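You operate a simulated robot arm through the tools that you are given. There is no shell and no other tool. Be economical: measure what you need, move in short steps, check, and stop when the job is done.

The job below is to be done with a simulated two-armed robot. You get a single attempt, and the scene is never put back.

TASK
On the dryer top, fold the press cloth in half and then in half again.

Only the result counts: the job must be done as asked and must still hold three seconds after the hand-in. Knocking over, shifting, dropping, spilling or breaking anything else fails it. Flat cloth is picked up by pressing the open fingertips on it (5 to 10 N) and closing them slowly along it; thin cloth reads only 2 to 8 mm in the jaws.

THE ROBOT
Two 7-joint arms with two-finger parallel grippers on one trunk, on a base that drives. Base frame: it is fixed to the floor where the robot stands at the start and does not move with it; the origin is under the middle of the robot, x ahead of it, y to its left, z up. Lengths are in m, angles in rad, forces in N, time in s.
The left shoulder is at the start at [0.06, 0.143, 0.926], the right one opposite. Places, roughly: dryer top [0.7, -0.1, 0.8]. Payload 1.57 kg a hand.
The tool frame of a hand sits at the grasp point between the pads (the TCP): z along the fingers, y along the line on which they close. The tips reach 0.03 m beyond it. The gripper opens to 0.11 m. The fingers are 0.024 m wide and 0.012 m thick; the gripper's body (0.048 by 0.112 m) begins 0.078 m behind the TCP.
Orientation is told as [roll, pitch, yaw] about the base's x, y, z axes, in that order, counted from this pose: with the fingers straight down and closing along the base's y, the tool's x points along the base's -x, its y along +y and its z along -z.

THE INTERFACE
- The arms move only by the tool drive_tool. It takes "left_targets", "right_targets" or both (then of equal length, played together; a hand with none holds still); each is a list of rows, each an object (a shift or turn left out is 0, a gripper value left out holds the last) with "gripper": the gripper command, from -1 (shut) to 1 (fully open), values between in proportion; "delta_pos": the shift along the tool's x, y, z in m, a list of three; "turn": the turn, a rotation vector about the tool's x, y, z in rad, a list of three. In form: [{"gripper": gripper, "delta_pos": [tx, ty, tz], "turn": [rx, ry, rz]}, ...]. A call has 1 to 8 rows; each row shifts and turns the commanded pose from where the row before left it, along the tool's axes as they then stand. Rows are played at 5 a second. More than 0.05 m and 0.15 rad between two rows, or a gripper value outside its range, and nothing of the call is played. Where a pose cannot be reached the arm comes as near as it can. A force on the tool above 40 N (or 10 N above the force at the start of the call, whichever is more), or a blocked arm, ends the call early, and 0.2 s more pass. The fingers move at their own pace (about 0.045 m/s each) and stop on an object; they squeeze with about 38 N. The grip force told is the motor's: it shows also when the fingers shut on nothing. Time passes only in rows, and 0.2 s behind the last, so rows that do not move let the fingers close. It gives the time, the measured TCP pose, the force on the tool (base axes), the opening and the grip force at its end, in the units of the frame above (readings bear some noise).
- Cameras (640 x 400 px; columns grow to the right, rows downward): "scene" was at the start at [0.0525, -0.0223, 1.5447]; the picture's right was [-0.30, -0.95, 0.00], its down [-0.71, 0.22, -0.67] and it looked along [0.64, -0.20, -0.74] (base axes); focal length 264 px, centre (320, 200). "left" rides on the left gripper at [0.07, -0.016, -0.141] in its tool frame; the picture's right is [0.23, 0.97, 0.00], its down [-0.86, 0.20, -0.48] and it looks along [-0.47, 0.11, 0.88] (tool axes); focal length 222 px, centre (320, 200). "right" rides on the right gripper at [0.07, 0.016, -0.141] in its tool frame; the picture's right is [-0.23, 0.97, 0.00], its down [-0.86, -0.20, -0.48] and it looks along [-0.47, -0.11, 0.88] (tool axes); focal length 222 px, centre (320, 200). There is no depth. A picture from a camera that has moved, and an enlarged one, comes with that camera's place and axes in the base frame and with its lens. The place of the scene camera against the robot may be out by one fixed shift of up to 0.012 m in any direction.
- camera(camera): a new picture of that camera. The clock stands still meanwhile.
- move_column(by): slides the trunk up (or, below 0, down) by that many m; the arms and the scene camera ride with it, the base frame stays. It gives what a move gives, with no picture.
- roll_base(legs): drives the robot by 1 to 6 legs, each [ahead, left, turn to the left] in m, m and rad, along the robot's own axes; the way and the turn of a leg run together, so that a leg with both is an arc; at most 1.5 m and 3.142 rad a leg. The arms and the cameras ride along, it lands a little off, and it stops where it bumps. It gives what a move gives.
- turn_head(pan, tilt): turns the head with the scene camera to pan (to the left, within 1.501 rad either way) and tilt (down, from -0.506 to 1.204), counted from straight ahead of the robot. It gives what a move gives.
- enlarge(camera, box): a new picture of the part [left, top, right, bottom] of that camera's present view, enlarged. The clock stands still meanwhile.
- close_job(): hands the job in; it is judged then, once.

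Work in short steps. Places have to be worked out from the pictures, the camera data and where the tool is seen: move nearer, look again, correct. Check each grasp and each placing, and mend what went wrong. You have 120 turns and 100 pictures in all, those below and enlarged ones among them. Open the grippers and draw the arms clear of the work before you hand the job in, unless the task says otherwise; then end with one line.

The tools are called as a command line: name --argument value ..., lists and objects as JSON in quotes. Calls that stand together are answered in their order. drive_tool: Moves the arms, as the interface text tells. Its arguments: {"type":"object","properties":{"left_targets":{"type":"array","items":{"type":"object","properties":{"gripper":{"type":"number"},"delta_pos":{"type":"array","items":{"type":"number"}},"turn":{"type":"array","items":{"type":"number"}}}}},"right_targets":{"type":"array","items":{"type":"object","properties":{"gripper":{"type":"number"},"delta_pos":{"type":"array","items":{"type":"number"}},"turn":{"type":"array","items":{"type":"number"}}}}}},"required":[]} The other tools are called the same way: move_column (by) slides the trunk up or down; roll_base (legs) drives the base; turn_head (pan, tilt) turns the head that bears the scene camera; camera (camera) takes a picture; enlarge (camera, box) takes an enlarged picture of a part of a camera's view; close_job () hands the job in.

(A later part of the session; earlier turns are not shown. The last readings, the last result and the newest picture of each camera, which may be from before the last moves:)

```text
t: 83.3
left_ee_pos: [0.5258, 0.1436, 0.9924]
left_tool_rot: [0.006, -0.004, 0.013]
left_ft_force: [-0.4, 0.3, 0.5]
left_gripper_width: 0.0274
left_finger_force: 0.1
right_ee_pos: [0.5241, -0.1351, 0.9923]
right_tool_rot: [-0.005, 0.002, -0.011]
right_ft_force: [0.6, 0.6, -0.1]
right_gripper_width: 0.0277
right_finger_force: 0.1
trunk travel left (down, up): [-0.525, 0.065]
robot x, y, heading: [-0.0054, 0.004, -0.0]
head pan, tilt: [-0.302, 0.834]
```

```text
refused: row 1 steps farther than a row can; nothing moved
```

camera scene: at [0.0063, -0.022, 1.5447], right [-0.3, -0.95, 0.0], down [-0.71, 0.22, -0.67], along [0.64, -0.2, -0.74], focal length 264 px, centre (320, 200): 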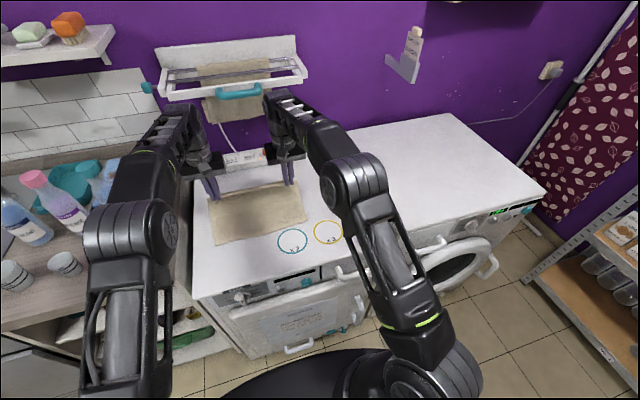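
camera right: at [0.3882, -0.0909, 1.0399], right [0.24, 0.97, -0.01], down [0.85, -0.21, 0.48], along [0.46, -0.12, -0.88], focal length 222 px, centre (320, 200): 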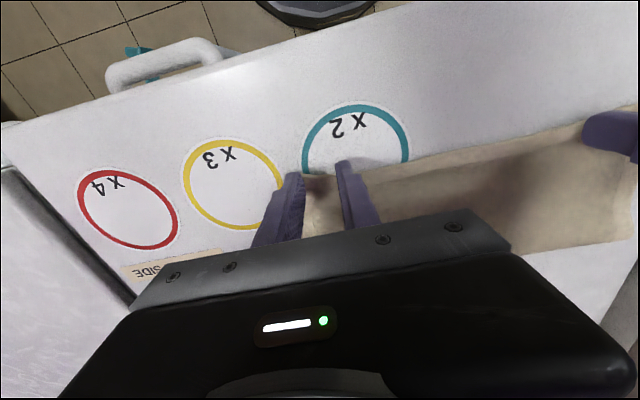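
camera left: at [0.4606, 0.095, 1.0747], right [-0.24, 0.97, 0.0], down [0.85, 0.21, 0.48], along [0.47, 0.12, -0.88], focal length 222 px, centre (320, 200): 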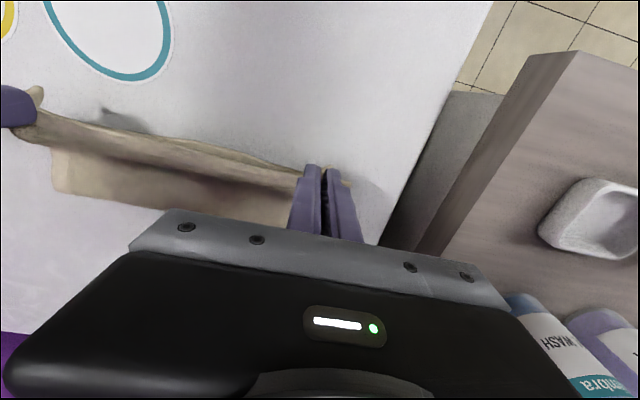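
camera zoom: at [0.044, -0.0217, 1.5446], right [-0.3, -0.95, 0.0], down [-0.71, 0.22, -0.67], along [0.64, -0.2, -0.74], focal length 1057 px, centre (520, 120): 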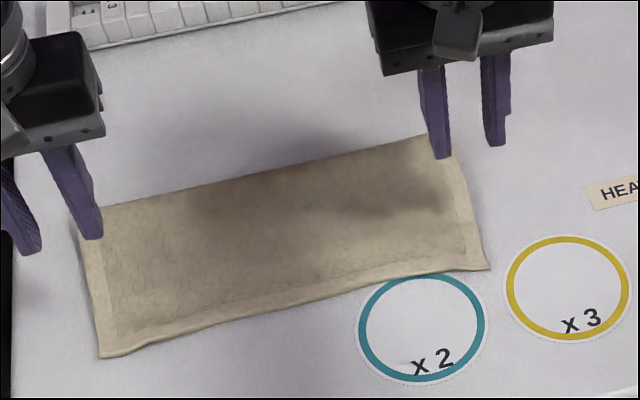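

Smaller steps.

drive_tool --left_targets '[{"delta_pos": [-0.025, -0.025, 0.025], "gripper": -1}, {"delta_pos": [-0.025, -0.025, 0.025]}, {"delta_pos": [-0.024, -0.03, 0.025]}, {"delta_pos": [0, 0, 0.019]}, {}]' --right_targets '[{"delta_pos": [0, -0.04, 0]}, {"delta_pos": [0, -0.04, 0]}, {}, {}, {}]'

drive_tool --left_targets '[{"delta_pos": [0, 0, 0.004]}, {}, {"delta_pos": [0, 0, 0.002]}, {}]'

drive_tool --left_targets '[{"delta_pos": [0, 0, 0.002]}, {}]'

```text
t: 84.5
left_ee_pos: [0.6002, 0.0636, 0.8971]
left_tool_rot: [0.004, -0.004, 0.016]
left_ft_force: [-0.4, 0.2, -0.6]
left_gripper_width: 0.0
left_finger_force: 21.5
right_ee_pos: [0.5228, -0.2163, 0.9937]
right_tool_rot: [-0.005, 0.002, -0.014]
right_ft_force: [0.4, 0.1, -0.1]
right_gripper_width: 0.0274
right_finger_force: 0.1
trunk travel left (down, up): [-0.525, 0.065]
robot x, y, heading: [-0.0078, 0.0036, 0.001]
head pan, tilt: [-0.302, 0.834]
```

```text
t: 85.5
left_ee_pos: [0.6006, 0.0645, 0.8911]
left_tool_rot: [0.005, -0.003, 0.017]
left_ft_force: [-0.2, -0.1, 0.4]
left_gripper_width: 0.0
left_finger_force: 21.7
right_ee_pos: [0.5227, -0.2162, 0.9942]
right_tool_rot: [-0.005, 0.0, -0.012]
right_ft_force: [0.3, -0.1, -0.2]
right_gripper_width: 0.0274
right_finger_force: 0.2
trunk travel left (down, up): [-0.525, 0.065]
robot x, y, heading: [-0.0089, 0.0007, 0.002]
head pan, tilt: [-0.302, 0.834]
```

```text
t: 86.1
left_ee_pos: [0.6, 0.0645, 0.8895]
left_tool_rot: [0.007, -0.003, 0.015]
left_ft_force: [-0.6, 0.1, 0.3]
left_gripper_width: 0.0001
left_finger_force: 20.9
right_ee_pos: [0.5226, -0.2157, 0.9938]
right_tool_rot: [-0.005, 0.003, -0.013]
right_ft_force: [-0.1, -0.2, -0.1]
right_gripper_width: 0.0274
right_finger_force: 0.1
trunk travel left (down, up): [-0.525, 0.065]
robot x, y, heading: [-0.0068, -0.0004, -0.002]
head pan, tilt: [-0.302, 0.834]
```

Continue the reference probe in 1.5 mm steps.

drive_tool --left_targets '[{"delta_pos": [0, 0, 0.0015]}, {}]'

drive_tool --left_targets '[{"delta_pos": [0, 0, 0.0015]}, {}]'

drive_tool --left_targets '[{"delta_pos": [0, 0, -0.015]}, {"delta_pos": [0.035, 0, 0]}, {"delta_pos": [0.035, 0, 0]}, {"delta_pos": [0, 0, 0.012]}, {}]'

drive_tool --left_targets '[{"delta_pos": [0, 0, 0.0015]}, {}]'

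drive_tool --left_targets '[{"delta_pos": [0, 0, 0.0015]}, {}]'

```text
t: 86.7
left_ee_pos: [0.6004, 0.0647, 0.8887]
left_tool_rot: [0.004, -0.003, 0.017]
left_ft_force: [1.4, -0.6, 2.3]
left_gripper_width: 0.0
left_finger_force: 21.5
right_ee_pos: [0.5228, -0.2165, 0.9932]
right_tool_rot: [-0.005, 0.001, -0.013]
right_ft_force: [-0.1, 0.7, -0.1]
right_gripper_width: 0.0274
right_finger_force: 0.0
trunk travel left (down, up): [-0.525, 0.065]
robot x, y, heading: [-0.0089, -0.0023, 0.0]
head pan, tilt: [-0.302, 0.834]
```

```text
t: 87.3
left_ee_pos: [0.6012, 0.065, 0.8869]
left_tool_rot: [0.005, -0.003, 0.016]
left_ft_force: [1.0, -1.3, 3.8]
left_gripper_width: 0.0
left_finger_force: 21.3
right_ee_pos: [0.5235, -0.2161, 0.9946]
right_tool_rot: [-0.005, 0.001, -0.012]
right_ft_force: [-0.3, 1.0, 0.3]
right_gripper_width: 0.0276
right_finger_force: 0.1
trunk travel left (down, up): [-0.525, 0.065]
robot x, y, heading: [-0.0057, 0.0012, 0.004]
head pan, tilt: [-0.302, 0.834]
```

```text
t: 88.5
left_ee_pos: [0.5298, 0.0635, 0.8891]
left_tool_rot: [0.005, -0.003, 0.016]
left_ft_force: [0.4, 0.0, 0.6]
left_gripper_width: 0.0001
left_finger_force: 21.2
right_ee_pos: [0.5219, -0.2161, 0.9945]
right_tool_rot: [-0.005, 0.003, -0.012]
right_ft_force: [0.3, 0.7, -0.6]
right_gripper_width: 0.0274
right_finger_force: 0.1
trunk travel left (down, up): [-0.525, 0.065]
robot x, y, heading: [-0.0089, -0.0026, 0.004]
head pan, tilt: [-0.302, 0.834]
```

```text
t: 89.1
left_ee_pos: [0.5306, 0.0627, 0.8872]
left_tool_rot: [0.005, -0.003, 0.015]
left_ft_force: [0.2, 0.6, 0.1]
left_gripper_width: 0.0
left_finger_force: 21.7
right_ee_pos: [0.5233, -0.2164, 0.9945]
right_tool_rot: [-0.006, 0.0, -0.013]
right_ft_force: [0.5, 0.1, -0.4]
right_gripper_width: 0.0275
right_finger_force: 0.0
trunk travel left (down, up): [-0.525, 0.065]
robot x, y, heading: [-0.0101, 0.003, 0.002]
head pan, tilt: [-0.302, 0.834]
```

```text
t: 89.7
left_ee_pos: [0.5311, 0.0636, 0.8861]
left_tool_rot: [0.006, -0.002, 0.014]
left_ft_force: [0.3, 0.2, 0.2]
left_gripper_width: 0.0001
left_finger_force: 20.8
right_ee_pos: [0.5224, -0.2161, 0.9933]
right_tool_rot: [-0.006, 0.003, -0.012]
right_ft_force: [0.6, 0.7, 0.1]
right_gripper_width: 0.0276
right_finger_force: 0.0
trunk travel left (down, up): [-0.525, 0.065]
robot x, y, heading: [-0.0085, 0.0007, -0.003]
head pan, tilt: [-0.302, 0.834]
```

At x=0.53 it is single ply (no contact at 0.886; double touches at ~0.889). Probe at 0.56.

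drive_tool --left_targets '[{"delta_pos": [0, 0, -0.012]}, {"delta_pos": [-0.032, 0, 0]}, {"delta_pos": [0, 0, 0.011]}, {}]'

drive_tool --left_targets '[{"delta_pos": [0, 0, 0.0015]}, {}]'

```text
t: 90.7
left_ee_pos: [0.5637, 0.0622, 0.8878]
left_tool_rot: [0.006, -0.003, 0.017]
left_ft_force: [-0.8, -0.3, 2.0]
left_gripper_width: 0.0001
left_finger_force: 21.2
right_ee_pos: [0.5229, -0.2159, 0.9941]
right_tool_rot: [-0.005, 0.002, -0.011]
right_ft_force: [-0.5, 0.2, 0.2]
right_gripper_width: 0.0276
right_finger_force: 0.1
trunk travel left (down, up): [-0.525, 0.065]
robot x, y, heading: [-0.0083, 0.0002, 0.001]
head pan, tilt: [-0.302, 0.834]
```

```text
t: 91.3
left_ee_pos: [0.5631, 0.0627, 0.8856]
left_tool_rot: [0.005, -0.004, 0.017]
left_ft_force: [1.3, -0.8, 4.5]
left_gripper_width: 0.0
left_finger_force: 21.2
right_ee_pos: [0.5222, -0.2162, 0.9939]
right_tool_rot: [-0.004, 0.002, -0.013]
right_ft_force: [0.4, -0.9, -0.5]
right_gripper_width: 0.0272
right_finger_force: 0.1
trunk travel left (down, up): [-0.525, 0.065]
robot x, y, heading: [-0.0096, 0.0026, 0.004]
head pan, tilt: [-0.302, 0.834]
```

Bottom edge is at ≈0.555, top hem at ≈0.50: a ~5 cm mismatch. I'll re-grip the top hem, and move it back low (to ≈0.58 to allow for springback). First hover over the hem.

drive_tool --left_targets '[{"delta_pos": [0, 0, -0.03], "gripper": -0.5}, {"delta_pos": [0.03, 0.025, 0]}, {"delta_pos": [0.03, 0.025, 0]}, {"delta_pos": [0, 0, 0.015]}, {}]' --right_targets '[{"delta_pos": [0.01, 0.036, 0.022]}, {"delta_pos": [0.01, 0.036, 0.022]}, {"delta_pos": [0, 0.036, 0.022]}, {"delta_pos": [0, 0, 0.027]}, {}]'

camera --camera "left"

camera --camera "right"

```text
t: 92.5
left_ee_pos: [0.4994, 0.1119, 0.9015]
left_tool_rot: [0.006, -0.004, 0.016]
left_ft_force: [-0.2, -0.7, -0.2]
left_gripper_width: 0.0278
left_finger_force: 0.1
right_ee_pos: [0.5051, -0.1083, 0.9004]
right_tool_rot: [-0.005, 0.001, -0.013]
right_ft_force: [0.7, -0.4, -0.3]
right_gripper_width: 0.0277
right_finger_force: 0.1
trunk travel left (down, up): [-0.525, 0.065]
robot x, y, heading: [-0.0046, -0.0007, 0.001]
head pan, tilt: [-0.302, 0.834]
```

```text
9 pictures are left
camera left: at [0.4303, 0.0932, 1.0426], right [-0.24, 0.97, 0.0], down [0.85, 0.21, 0.48], along [0.47, 0.12, -0.88], focal length 222 px, centre (320, 200)
```

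left: 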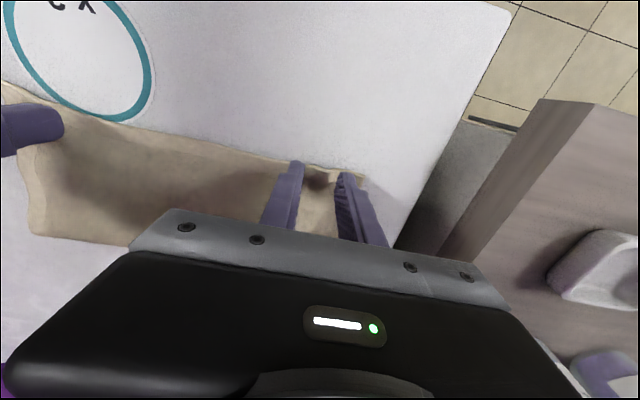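

```text
8 pictures are left
camera right: at [0.435, -0.0914, 1.0414], right [0.24, 0.97, -0.01], down [0.85, -0.21, 0.48], along [0.46, -0.12, -0.88], focal length 222 px, centre (320, 200)
```

right: 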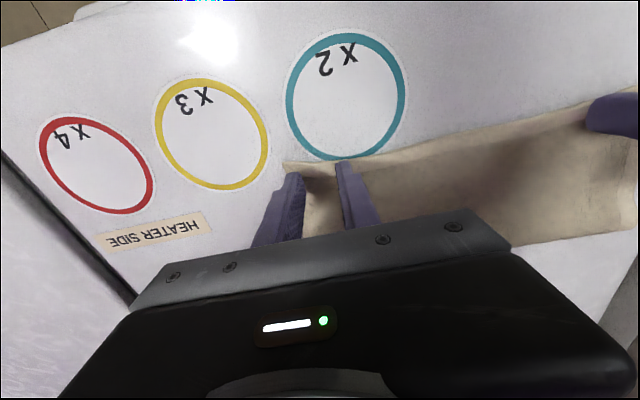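

Hem at x≈0.497. Align, descend and grip.

drive_tool --left_targets '[{"delta_pos": [0, 0, 0.008]}, {"delta_pos": [0, 0, 0.008]}, {"delta_pos": [0, 0, 0.0025]}, {}]' --right_targets '[{"delta_pos": [0.008, 0, 0.008]}, {"delta_pos": [0, 0, 0.007]}, {"delta_pos": [0, 0, 0.0025]}, {}]'

```text
t: 93.5
left_ee_pos: [0.5, 0.1124, 0.8838]
left_tool_rot: [0.003, -0.003, 0.016]
left_ft_force: [1.0, 0.0, 3.2]
left_gripper_width: 0.0275
left_finger_force: 0.1
right_ee_pos: [0.4952, -0.1068, 0.8831]
right_tool_rot: [-0.006, 0.001, -0.012]
right_ft_force: [-1.4, -1.4, 14.7]
right_gripper_width: 0.0276
right_finger_force: 0.0
trunk travel left (down, up): [-0.525, 0.065]
robot x, y, heading: [-0.0097, -0.0006, 0.007]
head pan, tilt: [-0.302, 0.834]
```

Adjust pressures and close.

drive_tool --left_targets '[{"delta_pos": [0, 0, 0.0008]}, {"gripper": -0.57}, {"gripper": -0.64}, {"gripper": -0.72}, {"gripper": -0.8}, {"gripper": -0.9}, {"gripper": -1}, {}]' --right_targets '[{"delta_pos": [0, 0, -0.0015]}, {"gripper": -0.57}, {"gripper": -0.64}, {"gripper": -0.72}, {"gripper": -0.8}, {"gripper": -0.9}, {"gripper": -1}, {}]'

```text
t: 95.3
left_ee_pos: [0.5007, 0.1112, 0.8835]
left_tool_rot: [0.006, -0.005, 0.016]
left_ft_force: [0.6, -2.9, 11.9]
left_gripper_width: 0.0037
left_finger_force: 24.4
right_ee_pos: [0.4966, -0.1086, 0.8834]
right_tool_rot: [-0.005, 0.001, -0.011]
right_ft_force: [0.0, 3.2, 2.5]
right_gripper_width: 0.0036
right_finger_force: 25.0
trunk travel left (down, up): [-0.525, 0.065]
robot x, y, heading: [-0.0065, 0.0005, 0.005]
head pan, tilt: [-0.302, 0.834]
```

Gripped. Move the hem up ~5 cm, forward to ≈0.60, then lower it back to ≈0.583.

drive_tool --left_targets '[{"delta_pos": [-0.01, 0, -0.035]}, {"delta_pos": [-0.035, 0, -0.02]}, {"delta_pos": [-0.045, 0, 0]}, {"delta_pos": [-0.01, 0, 0.01]}, {"delta_pos": [0.008, 0, 0.015]}, {"delta_pos": [0.006, 0, 0.012]}, {"delta_pos": [0.003, 0, 0.008]}, {}]' --right_targets '[{"delta_pos": [-0.014, 0, -0.035]}, {"delta_pos": [-0.035, 0, -0.02]}, {"delta_pos": [-0.045, 0, 0]}, {"delta_pos": [-0.01, 0, 0.01]}, {"delta_pos": [0.008, 0, 0.015]}, {"delta_pos": [0.006, 0, 0.012]}, {"delta_pos": [0.003, 0, 0.008]}, {}]'

camera --camera "left"

```text
t: 97.1
left_ee_pos: [0.5858, 0.1134, 0.8926]
left_tool_rot: [0.005, -0.008, 0.017]
left_ft_force: [1.9, -6.6, 5.6]
left_gripper_width: 0.0036
left_finger_force: 24.2
right_ee_pos: [0.5819, -0.1095, 0.8949]
right_tool_rot: [-0.005, 0.0, -0.012]
right_ft_force: [1.0, 6.5, 1.7]
right_gripper_width: 0.0036
right_finger_force: 24.7
trunk travel left (down, up): [-0.525, 0.065]
robot x, y, heading: [-0.0084, 0.001, 0.002]
head pan, tilt: [-0.302, 0.834]
```

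```text
7 pictures are left
camera left: at [0.515, 0.0946, 1.0326], right [-0.24, 0.97, 0.0], down [0.85, 0.21, 0.48], along [0.47, 0.12, -0.88], focal length 222 px, centre (320, 200)
```

left: 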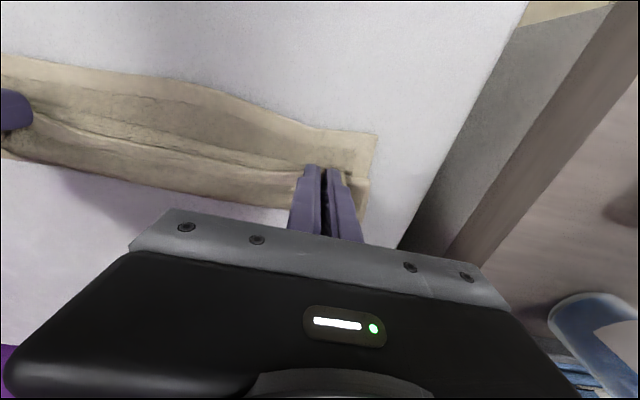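

Bottom edge (x≈0.541) shows in front of the held hem (0.583), with slack in the loop. Release here and let it relax.

drive_tool --left_targets '[{"gripper": -0.9}, {"gripper": -0.8}, {"gripper": -0.65}, {"gripper": -0.5}, {}, {"delta_pos": [0, 0, -0.02]}, {"delta_pos": [0, 0.02, -0.04]}, {"delta_pos": [0, 0.04, -0.02]}]' --right_targets '[{"gripper": -0.9}, {"gripper": -0.8}, {"gripper": -0.65}, {"gripper": -0.5}, {}, {"delta_pos": [0, 0, -0.02]}, {"delta_pos": [0, -0.02, -0.04]}, {"delta_pos": [0, -0.04, -0.02]}]'

enlarge --camera "scene" --box '[190, 160, 350, 260]'

```text
t: 98.9
left_ee_pos: [0.5824, 0.1758, 0.9732]
left_tool_rot: [0.006, -0.004, 0.014]
left_ft_force: [-0.6, 0.5, -0.4]
left_gripper_width: 0.0277
left_finger_force: 0.0
right_ee_pos: [0.5816, -0.1702, 0.9736]
right_tool_rot: [-0.007, 0.001, -0.013]
right_ft_force: [-0.2, 0.1, -0.7]
right_gripper_width: 0.0276
right_finger_force: 0.0
trunk travel left (down, up): [-0.525, 0.065]
robot x, y, heading: [-0.0093, 0.0005, 0.002]
head pan, tilt: [-0.302, 0.834]
```

```text
4.00 times, centred on (270, 210) of scene
camera zoom: at [0.0447, -0.0218, 1.5446], right [-0.3, -0.95, 0.0], down [-0.71, 0.22, -0.67], along [0.64, -0.2, -0.74], focal length 1057 px, centre (520, 160)
```

zoom: 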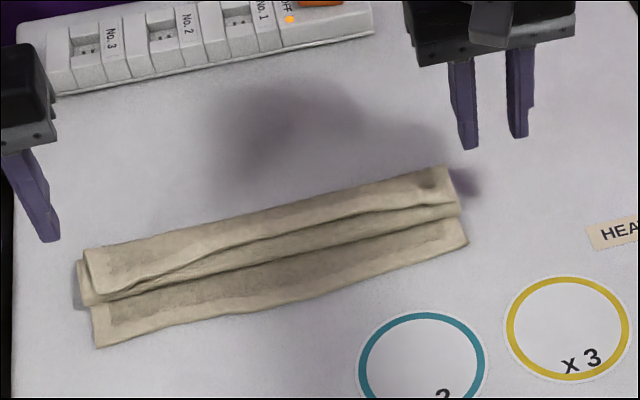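

The top layer now has a pleat. Take one close zoom to understand where the hem is.

enlarge --camera "scene" --box '[204, 196, 312, 264]'

```text
5.88 times, centred on (258, 230) of scene
camera zoom: at [0.0447, -0.0218, 1.5446], right [-0.3, -0.95, 0.0], down [-0.71, 0.22, -0.67], along [0.64, -0.2, -0.74], focal length 1555 px, centre (685, 24)
```

zoom: 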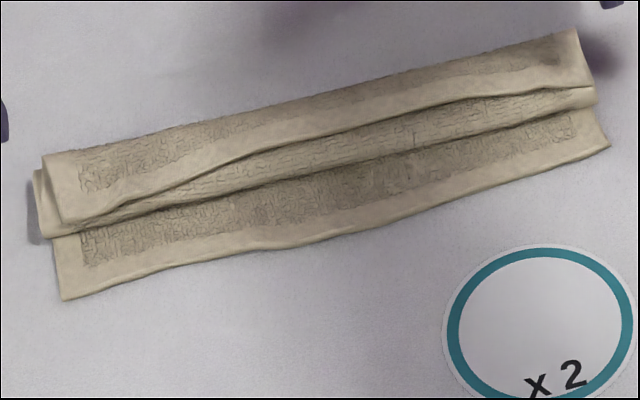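

The layer is accordion-folded with its hem free on top. Lesson: a low rolling pass from a nearly open state halves exactly. First I'll drag the whole cloth ~10 cm toward me by pressing on the exposed bottom front strip (x≈0.557), to gain reach.

drive_tool --left_targets '[{"delta_pos": [0.012, -0.035, 0.02]}, {"delta_pos": [0.013, -0.04, 0.02]}, {"delta_pos": [0, 0, 0.033]}, {"delta_pos": [0, 0, 0.013]}, {}]' --right_targets '[{"delta_pos": [0.012, 0.035, 0.02]}, {"delta_pos": [0.013, 0.035, 0.02]}, {"delta_pos": [0, 0, 0.033]}, {"delta_pos": [0, 0, 0.013]}, {}]'

drive_tool --left_targets '[{"delta_pos": [0, 0, 0.003]}, {}]' --right_targets '[{"delta_pos": [0, 0, 0.003]}, {}]'

```text
t: 100.1
left_ee_pos: [0.5593, 0.098, 0.8848]
left_tool_rot: [0.006, -0.004, 0.015]
left_ft_force: [0.1, 0.2, 0.6]
left_gripper_width: 0.0275
left_finger_force: 0.2
right_ee_pos: [0.5587, -0.1004, 0.8868]
right_tool_rot: [-0.005, 0.001, -0.012]
right_ft_force: [-0.7, 0.3, 0.1]
right_gripper_width: 0.0276
right_finger_force: 0.0
trunk travel left (down, up): [-0.525, 0.065]
robot x, y, heading: [-0.0043, 0.0012, -0.0]
head pan, tilt: [-0.302, 0.834]
```

```text
t: 100.7
left_ee_pos: [0.5606, 0.0974, 0.8842]
left_tool_rot: [0.004, -0.005, 0.015]
left_ft_force: [-0.3, -1.5, 8.6]
left_gripper_width: 0.0274
left_finger_force: 0.1
right_ee_pos: [0.5583, -0.1004, 0.8853]
right_tool_rot: [-0.005, 0.003, -0.013]
right_ft_force: [-0.2, -0.9, 0.2]
right_gripper_width: 0.0271
right_finger_force: 0.0
trunk travel left (down, up): [-0.525, 0.065]
robot x, y, heading: [-0.0086, 0.0, 0.004]
head pan, tilt: [-0.302, 0.834]
```

Press the right hand similarly, then drag both −0.10 m slowly.

drive_tool --right_targets '[{"delta_pos": [0, 0, 0.0028]}, {}]'

drive_tool --left_targets '[{"delta_pos": [0.016, 0, 0]}, {"delta_pos": [0.017, 0, 0]}, {"delta_pos": [0.017, 0, 0]}, {"delta_pos": [0.017, 0, 0]}, {"delta_pos": [0.017, 0, 0]}, {"delta_pos": [0.016, 0, 0]}, {}]' --right_targets '[{"delta_pos": [0.016, 0, 0]}, {"delta_pos": [0.017, 0, 0]}, {"delta_pos": [0.017, 0, 0]}, {"delta_pos": [0.017, 0, 0]}, {"delta_pos": [0.017, 0, 0]}, {"delta_pos": [0.016, 0, 0]}, {}]'

drive_tool --left_targets '[{"delta_pos": [0, 0, -0.02]}, {"delta_pos": [-0.02, 0.015, -0.025]}, {"delta_pos": [-0.02, 0, 0]}, {}]' --right_targets '[{"delta_pos": [0, 0, -0.02]}, {"delta_pos": [-0.02, -0.01, -0.025]}, {"delta_pos": [-0.02, 0, 0]}, {}]'

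camera --camera "left"

```text
t: 101.3
left_ee_pos: [0.5594, 0.0974, 0.883]
left_tool_rot: [0.004, -0.004, 0.016]
left_ft_force: [2.1, -1.1, 9.5]
left_gripper_width: 0.0274
left_finger_force: 0.1
right_ee_pos: [0.5573, -0.0994, 0.8837]
right_tool_rot: [-0.006, 0.001, -0.015]
right_ft_force: [-1.0, -1.2, 9.5]
right_gripper_width: 0.0275
right_finger_force: 0.2
trunk travel left (down, up): [-0.525, 0.065]
robot x, y, heading: [-0.0077, 0.001, -0.001]
head pan, tilt: [-0.302, 0.834]
```

```text
t: 102.9
left_ee_pos: [0.4582, 0.0967, 0.8835]
left_tool_rot: [0.007, -0.002, 0.016]
left_ft_force: [-0.5, -0.5, 8.9]
left_gripper_width: 0.0273
left_finger_force: 0.0
right_ee_pos: [0.4582, -0.0973, 0.8822]
right_tool_rot: [-0.005, -0.001, -0.01]
right_ft_force: [5.7, 0.0, 26.4]
right_gripper_width: 0.0273
right_finger_force: 0.1
trunk travel left (down, up): [-0.525, 0.065]
robot x, y, heading: [-0.0064, 0.0005, -0.001]
head pan, tilt: [-0.302, 0.834]
```

```text
t: 103.9
left_ee_pos: [0.4985, 0.1117, 0.9288]
left_tool_rot: [0.004, -0.002, 0.016]
left_ft_force: [0.2, 0.5, -0.3]
left_gripper_width: 0.0275
left_finger_force: 0.0
right_ee_pos: [0.4967, -0.1086, 0.927]
right_tool_rot: [-0.005, 0.003, -0.013]
right_ft_force: [0.3, 0.5, -0.6]
right_gripper_width: 0.0276
right_finger_force: 0.0
trunk travel left (down, up): [-0.525, 0.065]
robot x, y, heading: [-0.0086, 0.0025, 0.0]
head pan, tilt: [-0.302, 0.834]
```

```text
4 pictures are left
camera left: at [0.4281, 0.0943, 1.0696], right [-0.24, 0.97, 0.0], down [0.85, 0.21, 0.48], along [0.47, 0.12, -0.88], focal length 222 px, centre (320, 200)
```

left: 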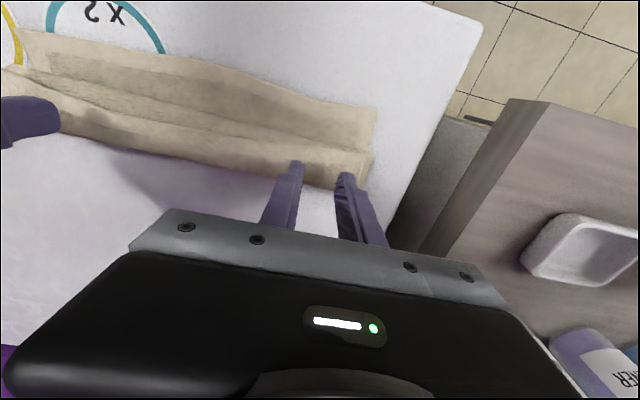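

Dragged as planned: near edge ≈0.441, top hem ≈0.485–0.49. Descend on the hem for a light grip of the top ply.

drive_tool --left_targets '[{"delta_pos": [0.005, 0, 0.012]}, {"delta_pos": [0, 0, 0.012]}, {"delta_pos": [0, 0, 0.008]}, {}]' --right_targets '[{"delta_pos": [0.009, 0, 0.012]}, {"delta_pos": [0, 0, 0.012]}, {"delta_pos": [0, 0, 0.006]}, {}]'

drive_tool --left_targets '[{"delta_pos": [0, 0, 0.003]}, {}]' --right_targets '[{"delta_pos": [0, 0, 0.003]}, {}]'

```text
t: 104.9
left_ee_pos: [0.494, 0.1121, 0.8974]
left_tool_rot: [0.005, -0.003, 0.016]
left_ft_force: [-0.6, 0.3, 2.8]
left_gripper_width: 0.0274
left_finger_force: 0.0
right_ee_pos: [0.4895, -0.1094, 0.8958]
right_tool_rot: [-0.005, 0.001, -0.013]
right_ft_force: [-0.7, 0.4, 2.0]
right_gripper_width: 0.0274
right_finger_force: 0.0
trunk travel left (down, up): [-0.525, 0.065]
robot x, y, heading: [-0.0075, -0.0019, 0.002]
head pan, tilt: [-0.302, 0.834]
```

```text
t: 105.5
left_ee_pos: [0.494, 0.1128, 0.894]
left_tool_rot: [0.005, -0.005, 0.013]
left_ft_force: [0.6, -1.1, 5.0]
left_gripper_width: 0.0274
left_finger_force: 0.0
right_ee_pos: [0.49, -0.1081, 0.8937]
right_tool_rot: [-0.006, 0.003, -0.012]
right_ft_force: [0.8, 1.1, 4.7]
right_gripper_width: 0.0276
right_finger_force: 0.1
trunk travel left (down, up): [-0.525, 0.065]
robot x, y, heading: [-0.0042, 0.0007, 0.002]
head pan, tilt: [-0.302, 0.834]
```

~5 N on the stack; close slowly.

drive_tool --left_targets '[{"gripper": -0.57}, {"gripper": -0.64}, {"gripper": -0.72}, {"gripper": -0.8}, {"gripper": -0.9}, {"gripper": -1}, {}, {}]' --right_targets '[{"gripper": -0.57}, {"gripper": -0.64}, {"gripper": -0.72}, {"gripper": -0.8}, {"gripper": -0.9}, {"gripper": -1}, {}, {}]'

```text
t: 107.3
left_ee_pos: [0.4939, 0.1119, 0.8938]
left_tool_rot: [0.005, -0.004, 0.016]
left_ft_force: [0.3, -5.6, 4.0]
left_gripper_width: 0.0041
left_finger_force: 24.1
right_ee_pos: [0.489, -0.1069, 0.8943]
right_tool_rot: [-0.004, 0.0, -0.012]
right_ft_force: [-0.9, 4.3, 2.6]
right_gripper_width: 0.0039
right_finger_force: 25.3
trunk travel left (down, up): [-0.525, 0.065]
robot x, y, heading: [-0.0057, 0.0009, -0.001]
head pan, tilt: [-0.302, 0.834]
```

Single ply held in both hands. Carry the hem up and far forward to nearly open the cloth (x≈0.648), settling low.

drive_tool --left_targets '[{"delta_pos": [0, 0, -0.04]}, {"delta_pos": [-0.03, 0, -0.03]}, {"delta_pos": [-0.045, 0, 0]}, {"delta_pos": [-0.045, 0, 0.015]}, {"delta_pos": [-0.034, 0, 0.03]}, {"delta_pos": [0, 0, 0.008]}, {}, {}]' --right_targets '[{"delta_pos": [-0.003, 0, -0.04]}, {"delta_pos": [-0.03, 0, -0.03]}, {"delta_pos": [-0.045, 0, 0]}, {"delta_pos": [-0.045, 0, 0.015]}, {"delta_pos": [-0.034, 0, 0.03]}, {"delta_pos": [0, 0, 0.008]}, {}, {}]'

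enlarge --camera "scene" --box '[180, 150, 360, 275]'

```text
t: 109.1
left_ee_pos: [0.6462, 0.1147, 0.9088]
left_tool_rot: [0.005, -0.005, 0.017]
left_ft_force: [1.0, -6.5, -0.3]
left_gripper_width: 0.004
left_finger_force: 24.5
right_ee_pos: [0.6449, -0.1095, 0.9112]
right_tool_rot: [-0.005, 0.002, -0.011]
right_ft_force: [-0.4, 7.8, 0.2]
right_gripper_width: 0.0038
right_finger_force: 24.6
trunk travel left (down, up): [-0.525, 0.065]
robot x, y, heading: [-0.0082, -0.0015, 0.002]
head pan, tilt: [-0.302, 0.834]
```

```text
3.20 times, centred on (270, 212) of scene
camera zoom: at [0.0449, -0.0219, 1.5447], right [-0.3, -0.95, 0.0], down [-0.71, 0.22, -0.67], along [0.64, -0.2, -0.74], focal length 846 px, centre (480, 160)
```

zoom: 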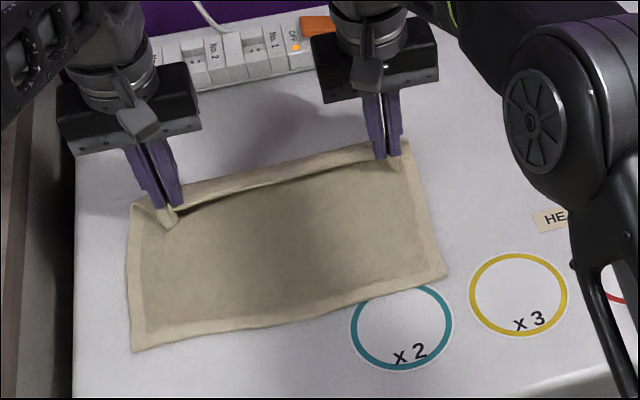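

The near edge has slid to ≈0.497 but the cloth is nearly open. Now the low rolling pass back: hem at ~3 cm height from 0.646 to ≈0.50.

drive_tool --left_targets '[{"delta_pos": [0.0179, 0, 0]}, {"delta_pos": [0.0179, 0, 0]}, {"delta_pos": [0.0179, 0, 0]}, {"delta_pos": [0.0179, 0, 0]}, {"delta_pos": [0.0179, 0, 0]}, {"delta_pos": [0.0179, 0, 0]}, {"delta_pos": [0.0179, 0, 0]}, {"delta_pos": [0.0179, 0, 0]}]' --right_targets '[{"delta_pos": [0.0184, 0, 0]}, {"delta_pos": [0.0184, 0, 0]}, {"delta_pos": [0.0184, 0, 0]}, {"delta_pos": [0.0184, 0, 0]}, {"delta_pos": [0.0184, 0, 0]}, {"delta_pos": [0.0184, 0, 0]}, {"delta_pos": [0.0184, 0, 0]}, {"delta_pos": [0.0184, 0, 0]}]'

camera --camera "left"

```text
t: 110.9
left_ee_pos: [0.5039, 0.1129, 0.9094]
left_tool_rot: [0.005, -0.004, 0.013]
left_ft_force: [-0.7, -6.7, 0.3]
left_gripper_width: 0.0042
left_finger_force: 24.9
right_ee_pos: [0.5, -0.1096, 0.9102]
right_tool_rot: [-0.006, 0.002, -0.012]
right_ft_force: [-0.4, 6.3, -0.3]
right_gripper_width: 0.0036
right_finger_force: 24.2
trunk travel left (down, up): [-0.525, 0.065]
robot x, y, heading: [-0.0054, 0.0019, 0.002]
head pan, tilt: [-0.302, 0.834]
```

```text
2 pictures are left
camera left: at [0.4346, 0.0947, 1.0503], right [-0.24, 0.97, 0.01], down [0.85, 0.21, 0.48], along [0.47, 0.12, -0.88], focal length 222 px, centre (320, 200)
```

left: 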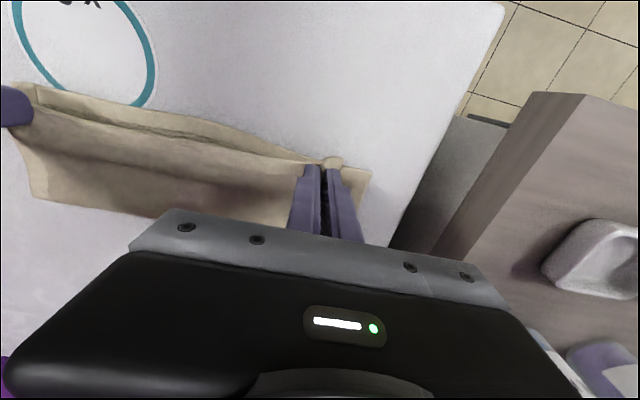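

Excellent: near edge 0.496, hem right above it, fold ≈0.604 — an exact half. Lower straight down, release and lift.

drive_tool --left_targets '[{"delta_pos": [0, 0, 0.007]}, {"delta_pos": [0, 0, 0.007]}, {"delta_pos": [0, 0, 0.005]}, {}]' --right_targets '[{"delta_pos": [0, 0, 0.007]}, {"delta_pos": [0, 0, 0.007]}, {"delta_pos": [0, 0, 0.005]}, {}]'

drive_tool --left_targets '[{"gripper": -0.93}, {"gripper": -0.86}, {"gripper": -0.78}, {"gripper": -0.68}, {"gripper": -0.55}, {}, {"delta_pos": [0, 0, -0.02]}, {"delta_pos": [0, 0, -0.04]}]' --right_targets '[{"gripper": -0.93}, {"gripper": -0.86}, {"gripper": -0.78}, {"gripper": -0.68}, {"gripper": -0.55}, {}, {"delta_pos": [0, 0, -0.02]}, {"delta_pos": [0, 0, -0.04]}]'

```text
t: 111.9
left_ee_pos: [0.5052, 0.114, 0.892]
left_tool_rot: [0.006, -0.004, 0.015]
left_ft_force: [-0.1, -6.3, 0.5]
left_gripper_width: 0.0039
left_finger_force: 24.7
right_ee_pos: [0.4997, -0.1076, 0.8907]
right_tool_rot: [-0.004, 0.003, -0.012]
right_ft_force: [0.0, 6.5, 1.5]
right_gripper_width: 0.0037
right_finger_force: 24.7
trunk travel left (down, up): [-0.525, 0.065]
robot x, y, heading: [-0.0084, 0.0043, 0.001]
head pan, tilt: [-0.302, 0.834]
```

```text
t: 113.7
left_ee_pos: [0.5042, 0.1143, 0.9481]
left_tool_rot: [0.006, -0.004, 0.016]
left_ft_force: [-0.8, 0.1, 0.0]
left_gripper_width: 0.0246
left_finger_force: 0.1
right_ee_pos: [0.5, -0.1062, 0.9522]
right_tool_rot: [-0.005, 0.003, -0.013]
right_ft_force: [-0.4, 0.4, 0.5]
right_gripper_width: 0.0249
right_finger_force: 0.1
trunk travel left (down, up): [-0.525, 0.065]
robot x, y, heading: [-0.007, -0.0001, 0.002]
head pan, tilt: [-0.302, 0.834]
```

Half-fold should be in place (2 pictures left, so I'll rely on readings). Now the second fold: the right hand will take the left end (y≈0.15) with jaws turned 90°. Park the left hand clear and bring the right hand over, then yaw it.

drive_tool --left_targets '[{"delta_pos": [0.02, 0.03, -0.02]}, {"delta_pos": [0.02, 0.035, -0.015]}, {"delta_pos": [0.02, 0.035, -0.015]}, {"delta_pos": [0.03, 0.02, 0]}, {"delta_pos": [0.03, 0, 0]}, {}]' --right_targets '[{"delta_pos": [0, 0, -0.02]}, {}, {"delta_pos": [-0.012, 0.045, 0]}, {"delta_pos": [-0.012, 0.045, 0]}, {"delta_pos": [-0.012, 0.045, 0]}, {"delta_pos": [-0.012, 0.045, 0]}]'

drive_tool --right_targets '[{"delta_pos": [0, 0.04, 0]}, {"turn": [0, 0, 0.14]}, {"turn": [0, 0, 0.14]}, {"turn": [0, 0, 0.14]}, {"turn": [0, 0, 0.14]}, {"turn": [0, 0, 0.14]}, {"turn": [0, 0, 0.14]}, {}]'

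```text
t: 115.1
left_ee_pos: [0.3834, 0.2305, 1.0001]
left_tool_rot: [0.005, -0.003, 0.014]
left_ft_force: [0.5, -0.1, 0.1]
left_gripper_width: 0.0248
left_finger_force: 0.1
right_ee_pos: [0.5519, 0.0709, 0.9697]
right_tool_rot: [-0.007, 0.002, -0.015]
right_ft_force: [0.3, -0.1, 0.2]
right_gripper_width: 0.0246
right_finger_force: 0.0
trunk travel left (down, up): [-0.525, 0.065]
robot x, y, heading: [-0.0093, 0.002, 0.0]
head pan, tilt: [-0.302, 0.834]
```

```text
t: 116.9
left_ee_pos: [0.383, 0.2306, 1.0006]
left_tool_rot: [0.004, -0.003, 0.016]
left_ft_force: [0.3, -0.2, -0.1]
left_gripper_width: 0.0247
left_finger_force: 0.0
right_ee_pos: [0.5506, 0.111, 0.9714]
right_tool_rot: [-0.004, -0.003, -0.856]
right_ft_force: [0.2, 0.4, 0.2]
right_gripper_width: 0.0247
right_finger_force: 0.1
trunk travel left (down, up): [-0.525, 0.065]
robot x, y, heading: [-0.0069, 0.0008, 0.005]
head pan, tilt: [-0.302, 0.834]
```

Yaw works. Finish it to −90° and take one of the two last pictures to check the fold and the left edge.

drive_tool --right_targets '[{"turn": [0, 0, 0.143]}, {"turn": [0, 0, 0.143]}, {"turn": [0, 0, 0.143]}, {"turn": [0, 0, 0.143]}, {"turn": [0, 0, 0.143]}, {"delta_pos": [0.035, 0, 0.02]}, {}]'

camera --camera "right"

```text
t: 118.5
left_ee_pos: [0.3829, 0.2296, 1.0017]
left_tool_rot: [0.006, -0.003, 0.016]
left_ft_force: [0.2, -0.4, 0.1]
left_gripper_width: 0.0248
left_finger_force: 0.1
right_ee_pos: [0.5513, 0.1461, 0.95]
right_tool_rot: [-0.002, -0.005, -1.569]
right_ft_force: [0.6, -0.8, -0.4]
right_gripper_width: 0.0249
right_finger_force: 0.1
trunk travel left (down, up): [-0.525, 0.065]
robot x, y, heading: [-0.0069, 0.0004, 0.005]
head pan, tilt: [-0.302, 0.834]
```

```text
1 pictures are left
camera right: at [0.568, 0.2151, 1.0918], right [0.97, -0.23, 0.0], down [-0.2, -0.85, 0.48], along [-0.11, -0.47, -0.88], focal length 222 px, centre (320, 200)
```

right: 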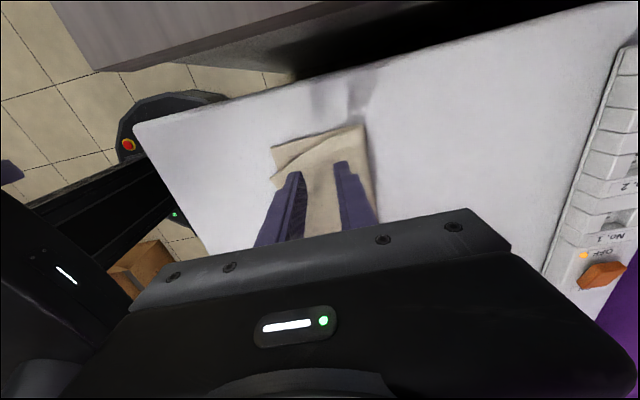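

Footprint of the half fold is good (x 0.50–0.60, left edge y≈0.163; a small dog-ear at the near-left corner). Now grip the left end, pressing firmly so both plies are taken.

drive_tool --right_targets '[{"delta_pos": [0.004, 0.004, 0.02], "gripper": -0.27}, {"delta_pos": [0, 0, 0.02]}, {"delta_pos": [0, 0, 0.018]}, {}]'

drive_tool --right_targets '[{"delta_pos": [0, 0, 0.004]}, {}]'

drive_tool --right_targets '[{"delta_pos": [0, 0, 0.002]}, {}]'

```text
t: 119.5
left_ee_pos: [0.3833, 0.2299, 1.0021]
left_tool_rot: [0.004, -0.003, 0.016]
left_ft_force: [-1.3, -0.3, -0.3]
left_gripper_width: 0.0247
left_finger_force: 0.1
right_ee_pos: [0.5561, 0.1498, 0.8934]
right_tool_rot: [-0.001, -0.005, -1.569]
right_ft_force: [0.4, 0.7, 0.1]
right_gripper_width: 0.0401
right_finger_force: 0.1
trunk travel left (down, up): [-0.525, 0.065]
robot x, y, heading: [-0.0073, 0.0002, 0.004]
head pan, tilt: [-0.302, 0.834]
```

```text
t: 120.1
left_ee_pos: [0.3839, 0.2297, 1.0008]
left_tool_rot: [0.003, -0.004, 0.016]
left_ft_force: [0.9, -0.3, -0.1]
left_gripper_width: 0.0245
left_finger_force: 0.1
right_ee_pos: [0.5553, 0.1505, 0.8905]
right_tool_rot: [-0.003, -0.005, -1.568]
right_ft_force: [0.1, 0.4, 0.9]
right_gripper_width: 0.04
right_finger_force: 0.0
trunk travel left (down, up): [-0.525, 0.065]
robot x, y, heading: [-0.0067, 0.0008, 0.0]
head pan, tilt: [-0.302, 0.834]
```

```text
t: 120.7
left_ee_pos: [0.3845, 0.229, 1.0003]
left_tool_rot: [0.005, -0.002, 0.015]
left_ft_force: [0.2, -0.6, 0.0]
left_gripper_width: 0.0249
left_finger_force: 0.1
right_ee_pos: [0.5548, 0.15, 0.8871]
right_tool_rot: [-0.002, -0.005, -1.567]
right_ft_force: [1.0, -0.3, 3.6]
right_gripper_width: 0.0401
right_finger_force: 0.1
trunk travel left (down, up): [-0.525, 0.065]
robot x, y, heading: [-0.0082, -0.0035, 0.002]
head pan, tilt: [-0.302, 0.834]
```

Contact on a double ply. Press to ~15 N and close.

drive_tool --right_targets '[{"delta_pos": [0, 0, 0.004]}, {}]'

drive_tool --right_targets '[{"gripper": -0.37}, {"gripper": -0.47}, {"gripper": -0.57}, {"gripper": -0.67}, {"gripper": -0.77}, {"gripper": -0.87}, {"gripper": -1}, {}]'

```text
t: 121.3
left_ee_pos: [0.3827, 0.2295, 1.0015]
left_tool_rot: [0.004, -0.003, 0.015]
left_ft_force: [-0.4, 0.4, 0.8]
left_gripper_width: 0.0249
left_finger_force: 0.1
right_ee_pos: [0.5543, 0.1505, 0.8851]
right_tool_rot: [0.0, -0.003, -1.566]
right_ft_force: [3.9, 0.2, 16.8]
right_gripper_width: 0.0403
right_finger_force: 0.0
trunk travel left (down, up): [-0.525, 0.065]
robot x, y, heading: [-0.0067, 0.0015, 0.004]
head pan, tilt: [-0.302, 0.834]
```

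```text
t: 123.1
left_ee_pos: [0.3816, 0.229, 1.0024]
left_tool_rot: [0.004, -0.006, 0.015]
left_ft_force: [-0.4, -0.1, 0.0]
left_gripper_width: 0.0248
left_finger_force: 0.1
right_ee_pos: [0.5544, 0.1498, 0.8857]
right_tool_rot: [0.0, -0.004, -1.567]
right_ft_force: [3.0, 0.7, 28.0]
right_gripper_width: 0.0087
right_finger_force: 27.1
trunk travel left (down, up): [-0.525, 0.065]
robot x, y, heading: [-0.0063, 0.0018, 0.001]
head pan, tilt: [-0.302, 0.834]
```

8.7 mm — both plies are gripped. Now arc the left end over to the right about y≈0.013, tilting the fingers as it goes; first half.

drive_tool --right_targets '[{"delta_pos": [-0.003, 0, -0.0283]}, {"delta_pos": [-0.0149, 0, -0.0297], "turn": [0, 0.13, 0]}, {"delta_pos": [-0.0189, 0, -0.0284], "turn": [0, 0.149, 0]}, {"delta_pos": [-0.0221, 0, -0.027], "turn": [0, 0.149, 0]}, {"delta_pos": [-0.0246, 0, -0.0259], "turn": [0, 0.149, 0]}, {"delta_pos": [-0.0269, 0, -0.0242], "turn": [0, 0.149, 0]}, {}]'

```text
t: 124.7
left_ee_pos: [0.3835, 0.2303, 1.0016]
left_tool_rot: [0.007, -0.004, 0.014]
left_ft_force: [0.8, -0.5, 0.5]
left_gripper_width: 0.025
left_finger_force: 0.2
right_ee_pos: [0.556, 0.0144, 1.0072]
right_tool_rot: [-0.001, 0.724, -1.567]
right_ft_force: [0.1, 0.2, 1.0]
right_gripper_width: 0.0074
right_finger_force: 26.6
trunk travel left (down, up): [-0.525, 0.065]
robot x, y, heading: [-0.005, -0.0024, 0.0]
head pan, tilt: [-0.302, 0.834]
```

On track, no reach problems. Continue the arc.

drive_tool --right_targets '[{"delta_pos": [-0.029, 0, -0.0223], "turn": [0, 0.149, 0]}, {"delta_pos": [-0.0309, 0, -0.0201], "turn": [0, 0.149, 0]}, {"delta_pos": [-0.031, 0, -0.018], "turn": [0, 0.12, 0]}, {}, {"delta_pos": [-0.0301, 0, -0.0136], "turn": [0, 0.1, 0]}, {}, {"delta_pos": [-0.0298, 0, -0.0099], "turn": [0, 0.05, 0]}, {}]'

```text
t: 126.5
left_ee_pos: [0.3822, 0.2304, 1.0017]
left_tool_rot: [0.006, -0.004, 0.015]
left_ft_force: [-0.1, -0.8, -1.0]
left_gripper_width: 0.025
left_finger_force: 0.0
right_ee_pos: [0.5538, -0.1338, 0.9295]
right_tool_rot: [-0.004, 1.29, -1.57]
right_ft_force: [-1.1, -0.4, -0.7]
right_gripper_width: 0.0074
right_finger_force: 26.7
trunk travel left (down, up): [-0.525, 0.065]
robot x, y, heading: [-0.0074, 0.0041, 0.004]
head pan, tilt: [-0.302, 0.834]
```

Still exactly on path and gripped. Lower toward the right end.

drive_tool --right_targets '[{"delta_pos": [-0.0272, 0, -0.0046]}, {}, {"delta_pos": [-0.0226, 0, 0.0007]}, {}]'

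drive_tool --right_targets '[{"delta_pos": [-0.005, 0, 0.0006]}, {}]'

```text
t: 127.5
left_ee_pos: [0.3827, 0.2288, 1.0009]
left_tool_rot: [0.005, -0.002, 0.015]
left_ft_force: [0.6, 0.3, 0.1]
left_gripper_width: 0.0246
left_finger_force: 0.2
right_ee_pos: [0.5549, -0.1528, 0.8842]
right_tool_rot: [0.003, 1.29, -1.565]
right_ft_force: [0.4, 1.0, 12.3]
right_gripper_width: 0.0072
right_finger_force: 26.6
trunk travel left (down, up): [-0.525, 0.065]
robot x, y, heading: [-0.0069, -0.0028, -0.001]
head pan, tilt: [-0.302, 0.834]
```

```text
t: 128.1
left_ee_pos: [0.3816, 0.2306, 1.0019]
left_tool_rot: [0.006, -0.006, 0.017]
left_ft_force: [-0.2, 0.2, -0.8]
left_gripper_width: 0.0246
left_finger_force: 0.0
right_ee_pos: [0.5542, -0.1538, 0.8796]
right_tool_rot: [0.008, 1.291, -1.562]
right_ft_force: [1.8, -0.7, 26.1]
right_gripper_width: 0.0072
right_finger_force: 26.8
trunk travel left (down, up): [-0.525, 0.065]
robot x, y, heading: [-0.0071, 0.002, 0.001]
head pan, tilt: [-0.302, 0.834]
```

In contact (26 N). Ease off, open slowly and lift straight up.

drive_tool --right_targets '[{"delta_pos": [0.006, 0, -0.0017]}, {"gripper": -0.88}, {"gripper": -0.76}, {"gripper": -0.64}, {"gripper": -0.5}, {}, {"delta_pos": [0.012, 0, -0.0035]}, {"delta_pos": [0.024, 0, -0.007]}]'

drive_tool --right_targets '[{"delta_pos": [0.04, 0, -0.011]}, {"delta_pos": [0.02, 0, -0.04]}, {"turn": [0, -0.149, 0]}, {"turn": [0, -0.149, 0]}, {"turn": [0, -0.149, 0]}, {"turn": [0, -0.149, 0]}, {"turn": [0, -0.149, 0]}, {"turn": [0, -0.149, 0]}]'

```text
t: 129.9
left_ee_pos: [0.3827, 0.2296, 1.0002]
left_tool_rot: [0.005, -0.003, 0.016]
left_ft_force: [-1.3, -0.2, -0.9]
left_gripper_width: 0.0248
left_finger_force: 0.0
right_ee_pos: [0.5559, -0.153, 0.9222]
right_tool_rot: [-0.007, 1.289, -1.574]
right_ft_force: [0.8, -1.6, 0.1]
right_gripper_width: 0.0276
right_finger_force: 0.1
trunk travel left (down, up): [-0.525, 0.065]
robot x, y, heading: [-0.0075, -0.0008, -0.002]
head pan, tilt: [-0.302, 0.834]
```

```text
t: 131.7
left_ee_pos: [0.3823, 0.2311, 1.0018]
left_tool_rot: [0.004, -0.002, 0.017]
left_ft_force: [-0.7, -0.7, 0.5]
left_gripper_width: 0.0249
left_finger_force: 0.0
right_ee_pos: [0.5563, -0.1857, 0.9932]
right_tool_rot: [-0.001, 0.392, -1.569]
right_ft_force: [1.1, 0.0, -0.6]
right_gripper_width: 0.0275
right_finger_force: 0.1
trunk travel left (down, up): [-0.525, 0.065]
robot x, y, heading: [-0.0067, -0.0009, 0.003]
head pan, tilt: [-0.302, 0.834]
```

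Released cleanly. Move the right hand clear and take the last picture.

drive_tool --right_targets '[{"turn": [0, -0.149, 0]}, {"turn": [0, -0.149, 0]}, {"turn": [0, -0.09, 0]}, {"delta_pos": [-0.045, 0, -0.01]}, {"delta_pos": [-0.045, 0, -0.01]}, {"delta_pos": [-0.04, 0, 0]}, {}]'

enlarge --camera "scene" --box '[190, 160, 350, 260]'

```text
t: 133.3
left_ee_pos: [0.3832, 0.2303, 1.0011]
left_tool_rot: [0.005, -0.005, 0.016]
left_ft_force: [0.2, -0.2, -0.2]
left_gripper_width: 0.025
left_finger_force: 0.0
right_ee_pos: [0.5569, -0.316, 1.0122]
right_tool_rot: [-0.002, 0.005, -1.566]
right_ft_force: [0.6, 0.1, 0.1]
right_gripper_width: 0.0275
right_finger_force: 0.0
trunk travel left (down, up): [-0.525, 0.065]
robot x, y, heading: [-0.0071, 0.0009, 0.003]
head pan, tilt: [-0.302, 0.834]
```

```text
4.00 times, centred on (270, 210) of scene
camera zoom: at [0.0449, -0.0213, 1.5447], right [-0.3, -0.95, 0.0], down [-0.71, 0.22, -0.67], along [0.64, -0.2, -0.74], focal length 1057 px, centre (520, 160)
```

zoom: 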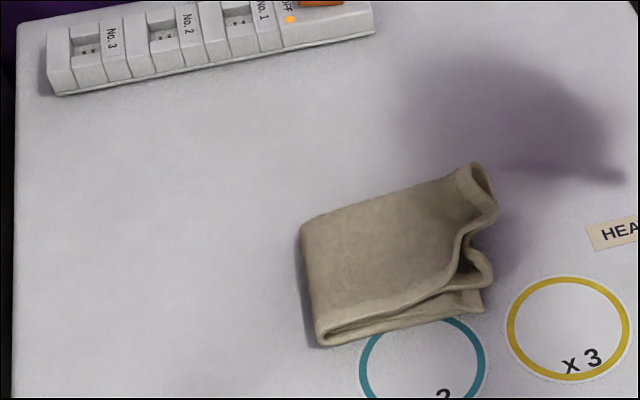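

The cloth is folded in quarters; the right end has a small raised pleat. I'll gently pat it down with the open fingertips (spanning both end corners), pressing vertically only.

drive_tool --right_targets '[{"delta_pos": [0.045, 0, 0], "gripper": 0.5}, {"delta_pos": [0.045, 0, 0]}, {"delta_pos": [0.045, 0, 0]}, {"delta_pos": [0.043, 0, 0]}, {"delta_pos": [0, 0, 0.045]}, {"delta_pos": [0, 0, 0.03]}, {}]'

drive_tool --right_targets '[{"delta_pos": [0, 0, 0.015]}, {"delta_pos": [0, 0, 0.012]}, {}]'

```text
t: 134.9
left_ee_pos: [0.3837, 0.2293, 1.0018]
left_tool_rot: [0.004, -0.004, 0.015]
left_ft_force: [-0.3, 0.6, 1.0]
left_gripper_width: 0.0246
left_finger_force: 0.0
right_ee_pos: [0.555, -0.1377, 0.9386]
right_tool_rot: [-0.001, 0.008, -1.566]
right_ft_force: [0.2, 1.1, -0.3]
right_gripper_width: 0.0826
right_finger_force: 0.1
trunk travel left (down, up): [-0.525, 0.065]
robot x, y, heading: [-0.0071, 0.0003, 0.002]
head pan, tilt: [-0.302, 0.834]
```

```text
t: 135.7
left_ee_pos: [0.3826, 0.2299, 1.0007]
left_tool_rot: [0.006, -0.003, 0.015]
left_ft_force: [-0.1, -0.3, -0.7]
left_gripper_width: 0.025
left_finger_force: 0.0
right_ee_pos: [0.5568, -0.1373, 0.9114]
right_tool_rot: [-0.003, 0.007, -1.567]
right_ft_force: [0.1, 1.4, 0.0]
right_gripper_width: 0.0824
right_finger_force: 0.1
trunk travel left (down, up): [-0.525, 0.065]
robot x, y, heading: [-0.0081, -0.0033, -0.001]
head pan, tilt: [-0.302, 0.834]
```

Continue down gently to press the stack flat.

drive_tool --right_targets '[{"delta_pos": [0, 0, 0.006]}, {"delta_pos": [0, 0, 0.005]}, {}]'

drive_tool --right_targets '[{"delta_pos": [0, 0, 0.004]}, {"delta_pos": [0, 0, 0.003]}, {}]'

```text
t: 136.5
left_ee_pos: [0.3823, 0.2298, 1.0001]
left_tool_rot: [0.004, -0.003, 0.017]
left_ft_force: [0.0, -0.2, -0.4]
left_gripper_width: 0.0248
left_finger_force: 0.1
right_ee_pos: [0.5544, -0.1372, 0.9003]
right_tool_rot: [-0.001, 0.006, -1.568]
right_ft_force: [-0.9, -0.9, 1.1]
right_gripper_width: 0.0827
right_finger_force: 0.3
trunk travel left (down, up): [-0.525, 0.065]
robot x, y, heading: [-0.0092, 0.002, 0.001]
head pan, tilt: [-0.302, 0.834]
```

```text
t: 137.3
left_ee_pos: [0.3829, 0.2293, 1.0003]
left_tool_rot: [0.003, -0.003, 0.016]
left_ft_force: [1.1, 0.0, 0.5]
left_gripper_width: 0.0249
left_finger_force: 0.1
right_ee_pos: [0.5547, -0.1364, 0.8941]
right_tool_rot: [0.0, 0.007, -1.568]
right_ft_force: [-1.1, -0.4, 4.2]
right_gripper_width: 0.0829
right_finger_force: 0.3
trunk travel left (down, up): [-0.525, 0.065]
robot x, y, heading: [-0.0094, 0.0036, 0.002]
head pan, tilt: [-0.302, 0.834]
```

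Press slightly more, hold, lift, then one pat near the left fold.

drive_tool --right_targets '[{"delta_pos": [0, 0, 0.003]}, {}, {}, {"delta_pos": [0, 0, -0.02]}, {"delta_pos": [0, 0, -0.025]}, {"delta_pos": [0.045, 0, 0]}, {"delta_pos": [0.045, 0, 0]}, {"delta_pos": [0.015, 0, 0.025]}]'

drive_tool --right_targets '[{"delta_pos": [0, 0, 0.012]}, {"delta_pos": [0, 0, 0.008]}, {"delta_pos": [0, 0, 0.003]}, {}, {"delta_pos": [0, 0, -0.02]}, {"delta_pos": [0, 0, -0.04]}, {"delta_pos": [0, 0, -0.04]}]'

```text
t: 139.1
left_ee_pos: [0.3841, 0.2305, 1.0012]
left_tool_rot: [0.006, -0.003, 0.017]
left_ft_force: [0.1, -1.2, 0.8]
left_gripper_width: 0.0247
left_finger_force: 0.1
right_ee_pos: [0.5563, -0.0324, 0.9103]
right_tool_rot: [-0.001, 0.006, -1.568]
right_ft_force: [0.5, 0.7, -1.0]
right_gripper_width: 0.0825
right_finger_force: 0.0
trunk travel left (down, up): [-0.525, 0.065]
robot x, y, heading: [-0.0067, 0.0013, 0.002]
head pan, tilt: [-0.302, 0.834]
```

```text
t: 140.7
left_ee_pos: [0.3835, 0.2282, 1.0011]
left_tool_rot: [0.007, -0.003, 0.017]
left_ft_force: [-0.2, 0.0, 0.2]
left_gripper_width: 0.0248
left_finger_force: 0.1
right_ee_pos: [0.5555, -0.0339, 0.9876]
right_tool_rot: [-0.004, 0.004, -1.567]
right_ft_force: [-0.2, 0.6, 0.3]
right_gripper_width: 0.0825
right_finger_force: 0.0
trunk travel left (down, up): [-0.525, 0.065]
robot x, y, heading: [-0.0109, 0.0013, -0.002]
head pan, tilt: [-0.302, 0.834]
```

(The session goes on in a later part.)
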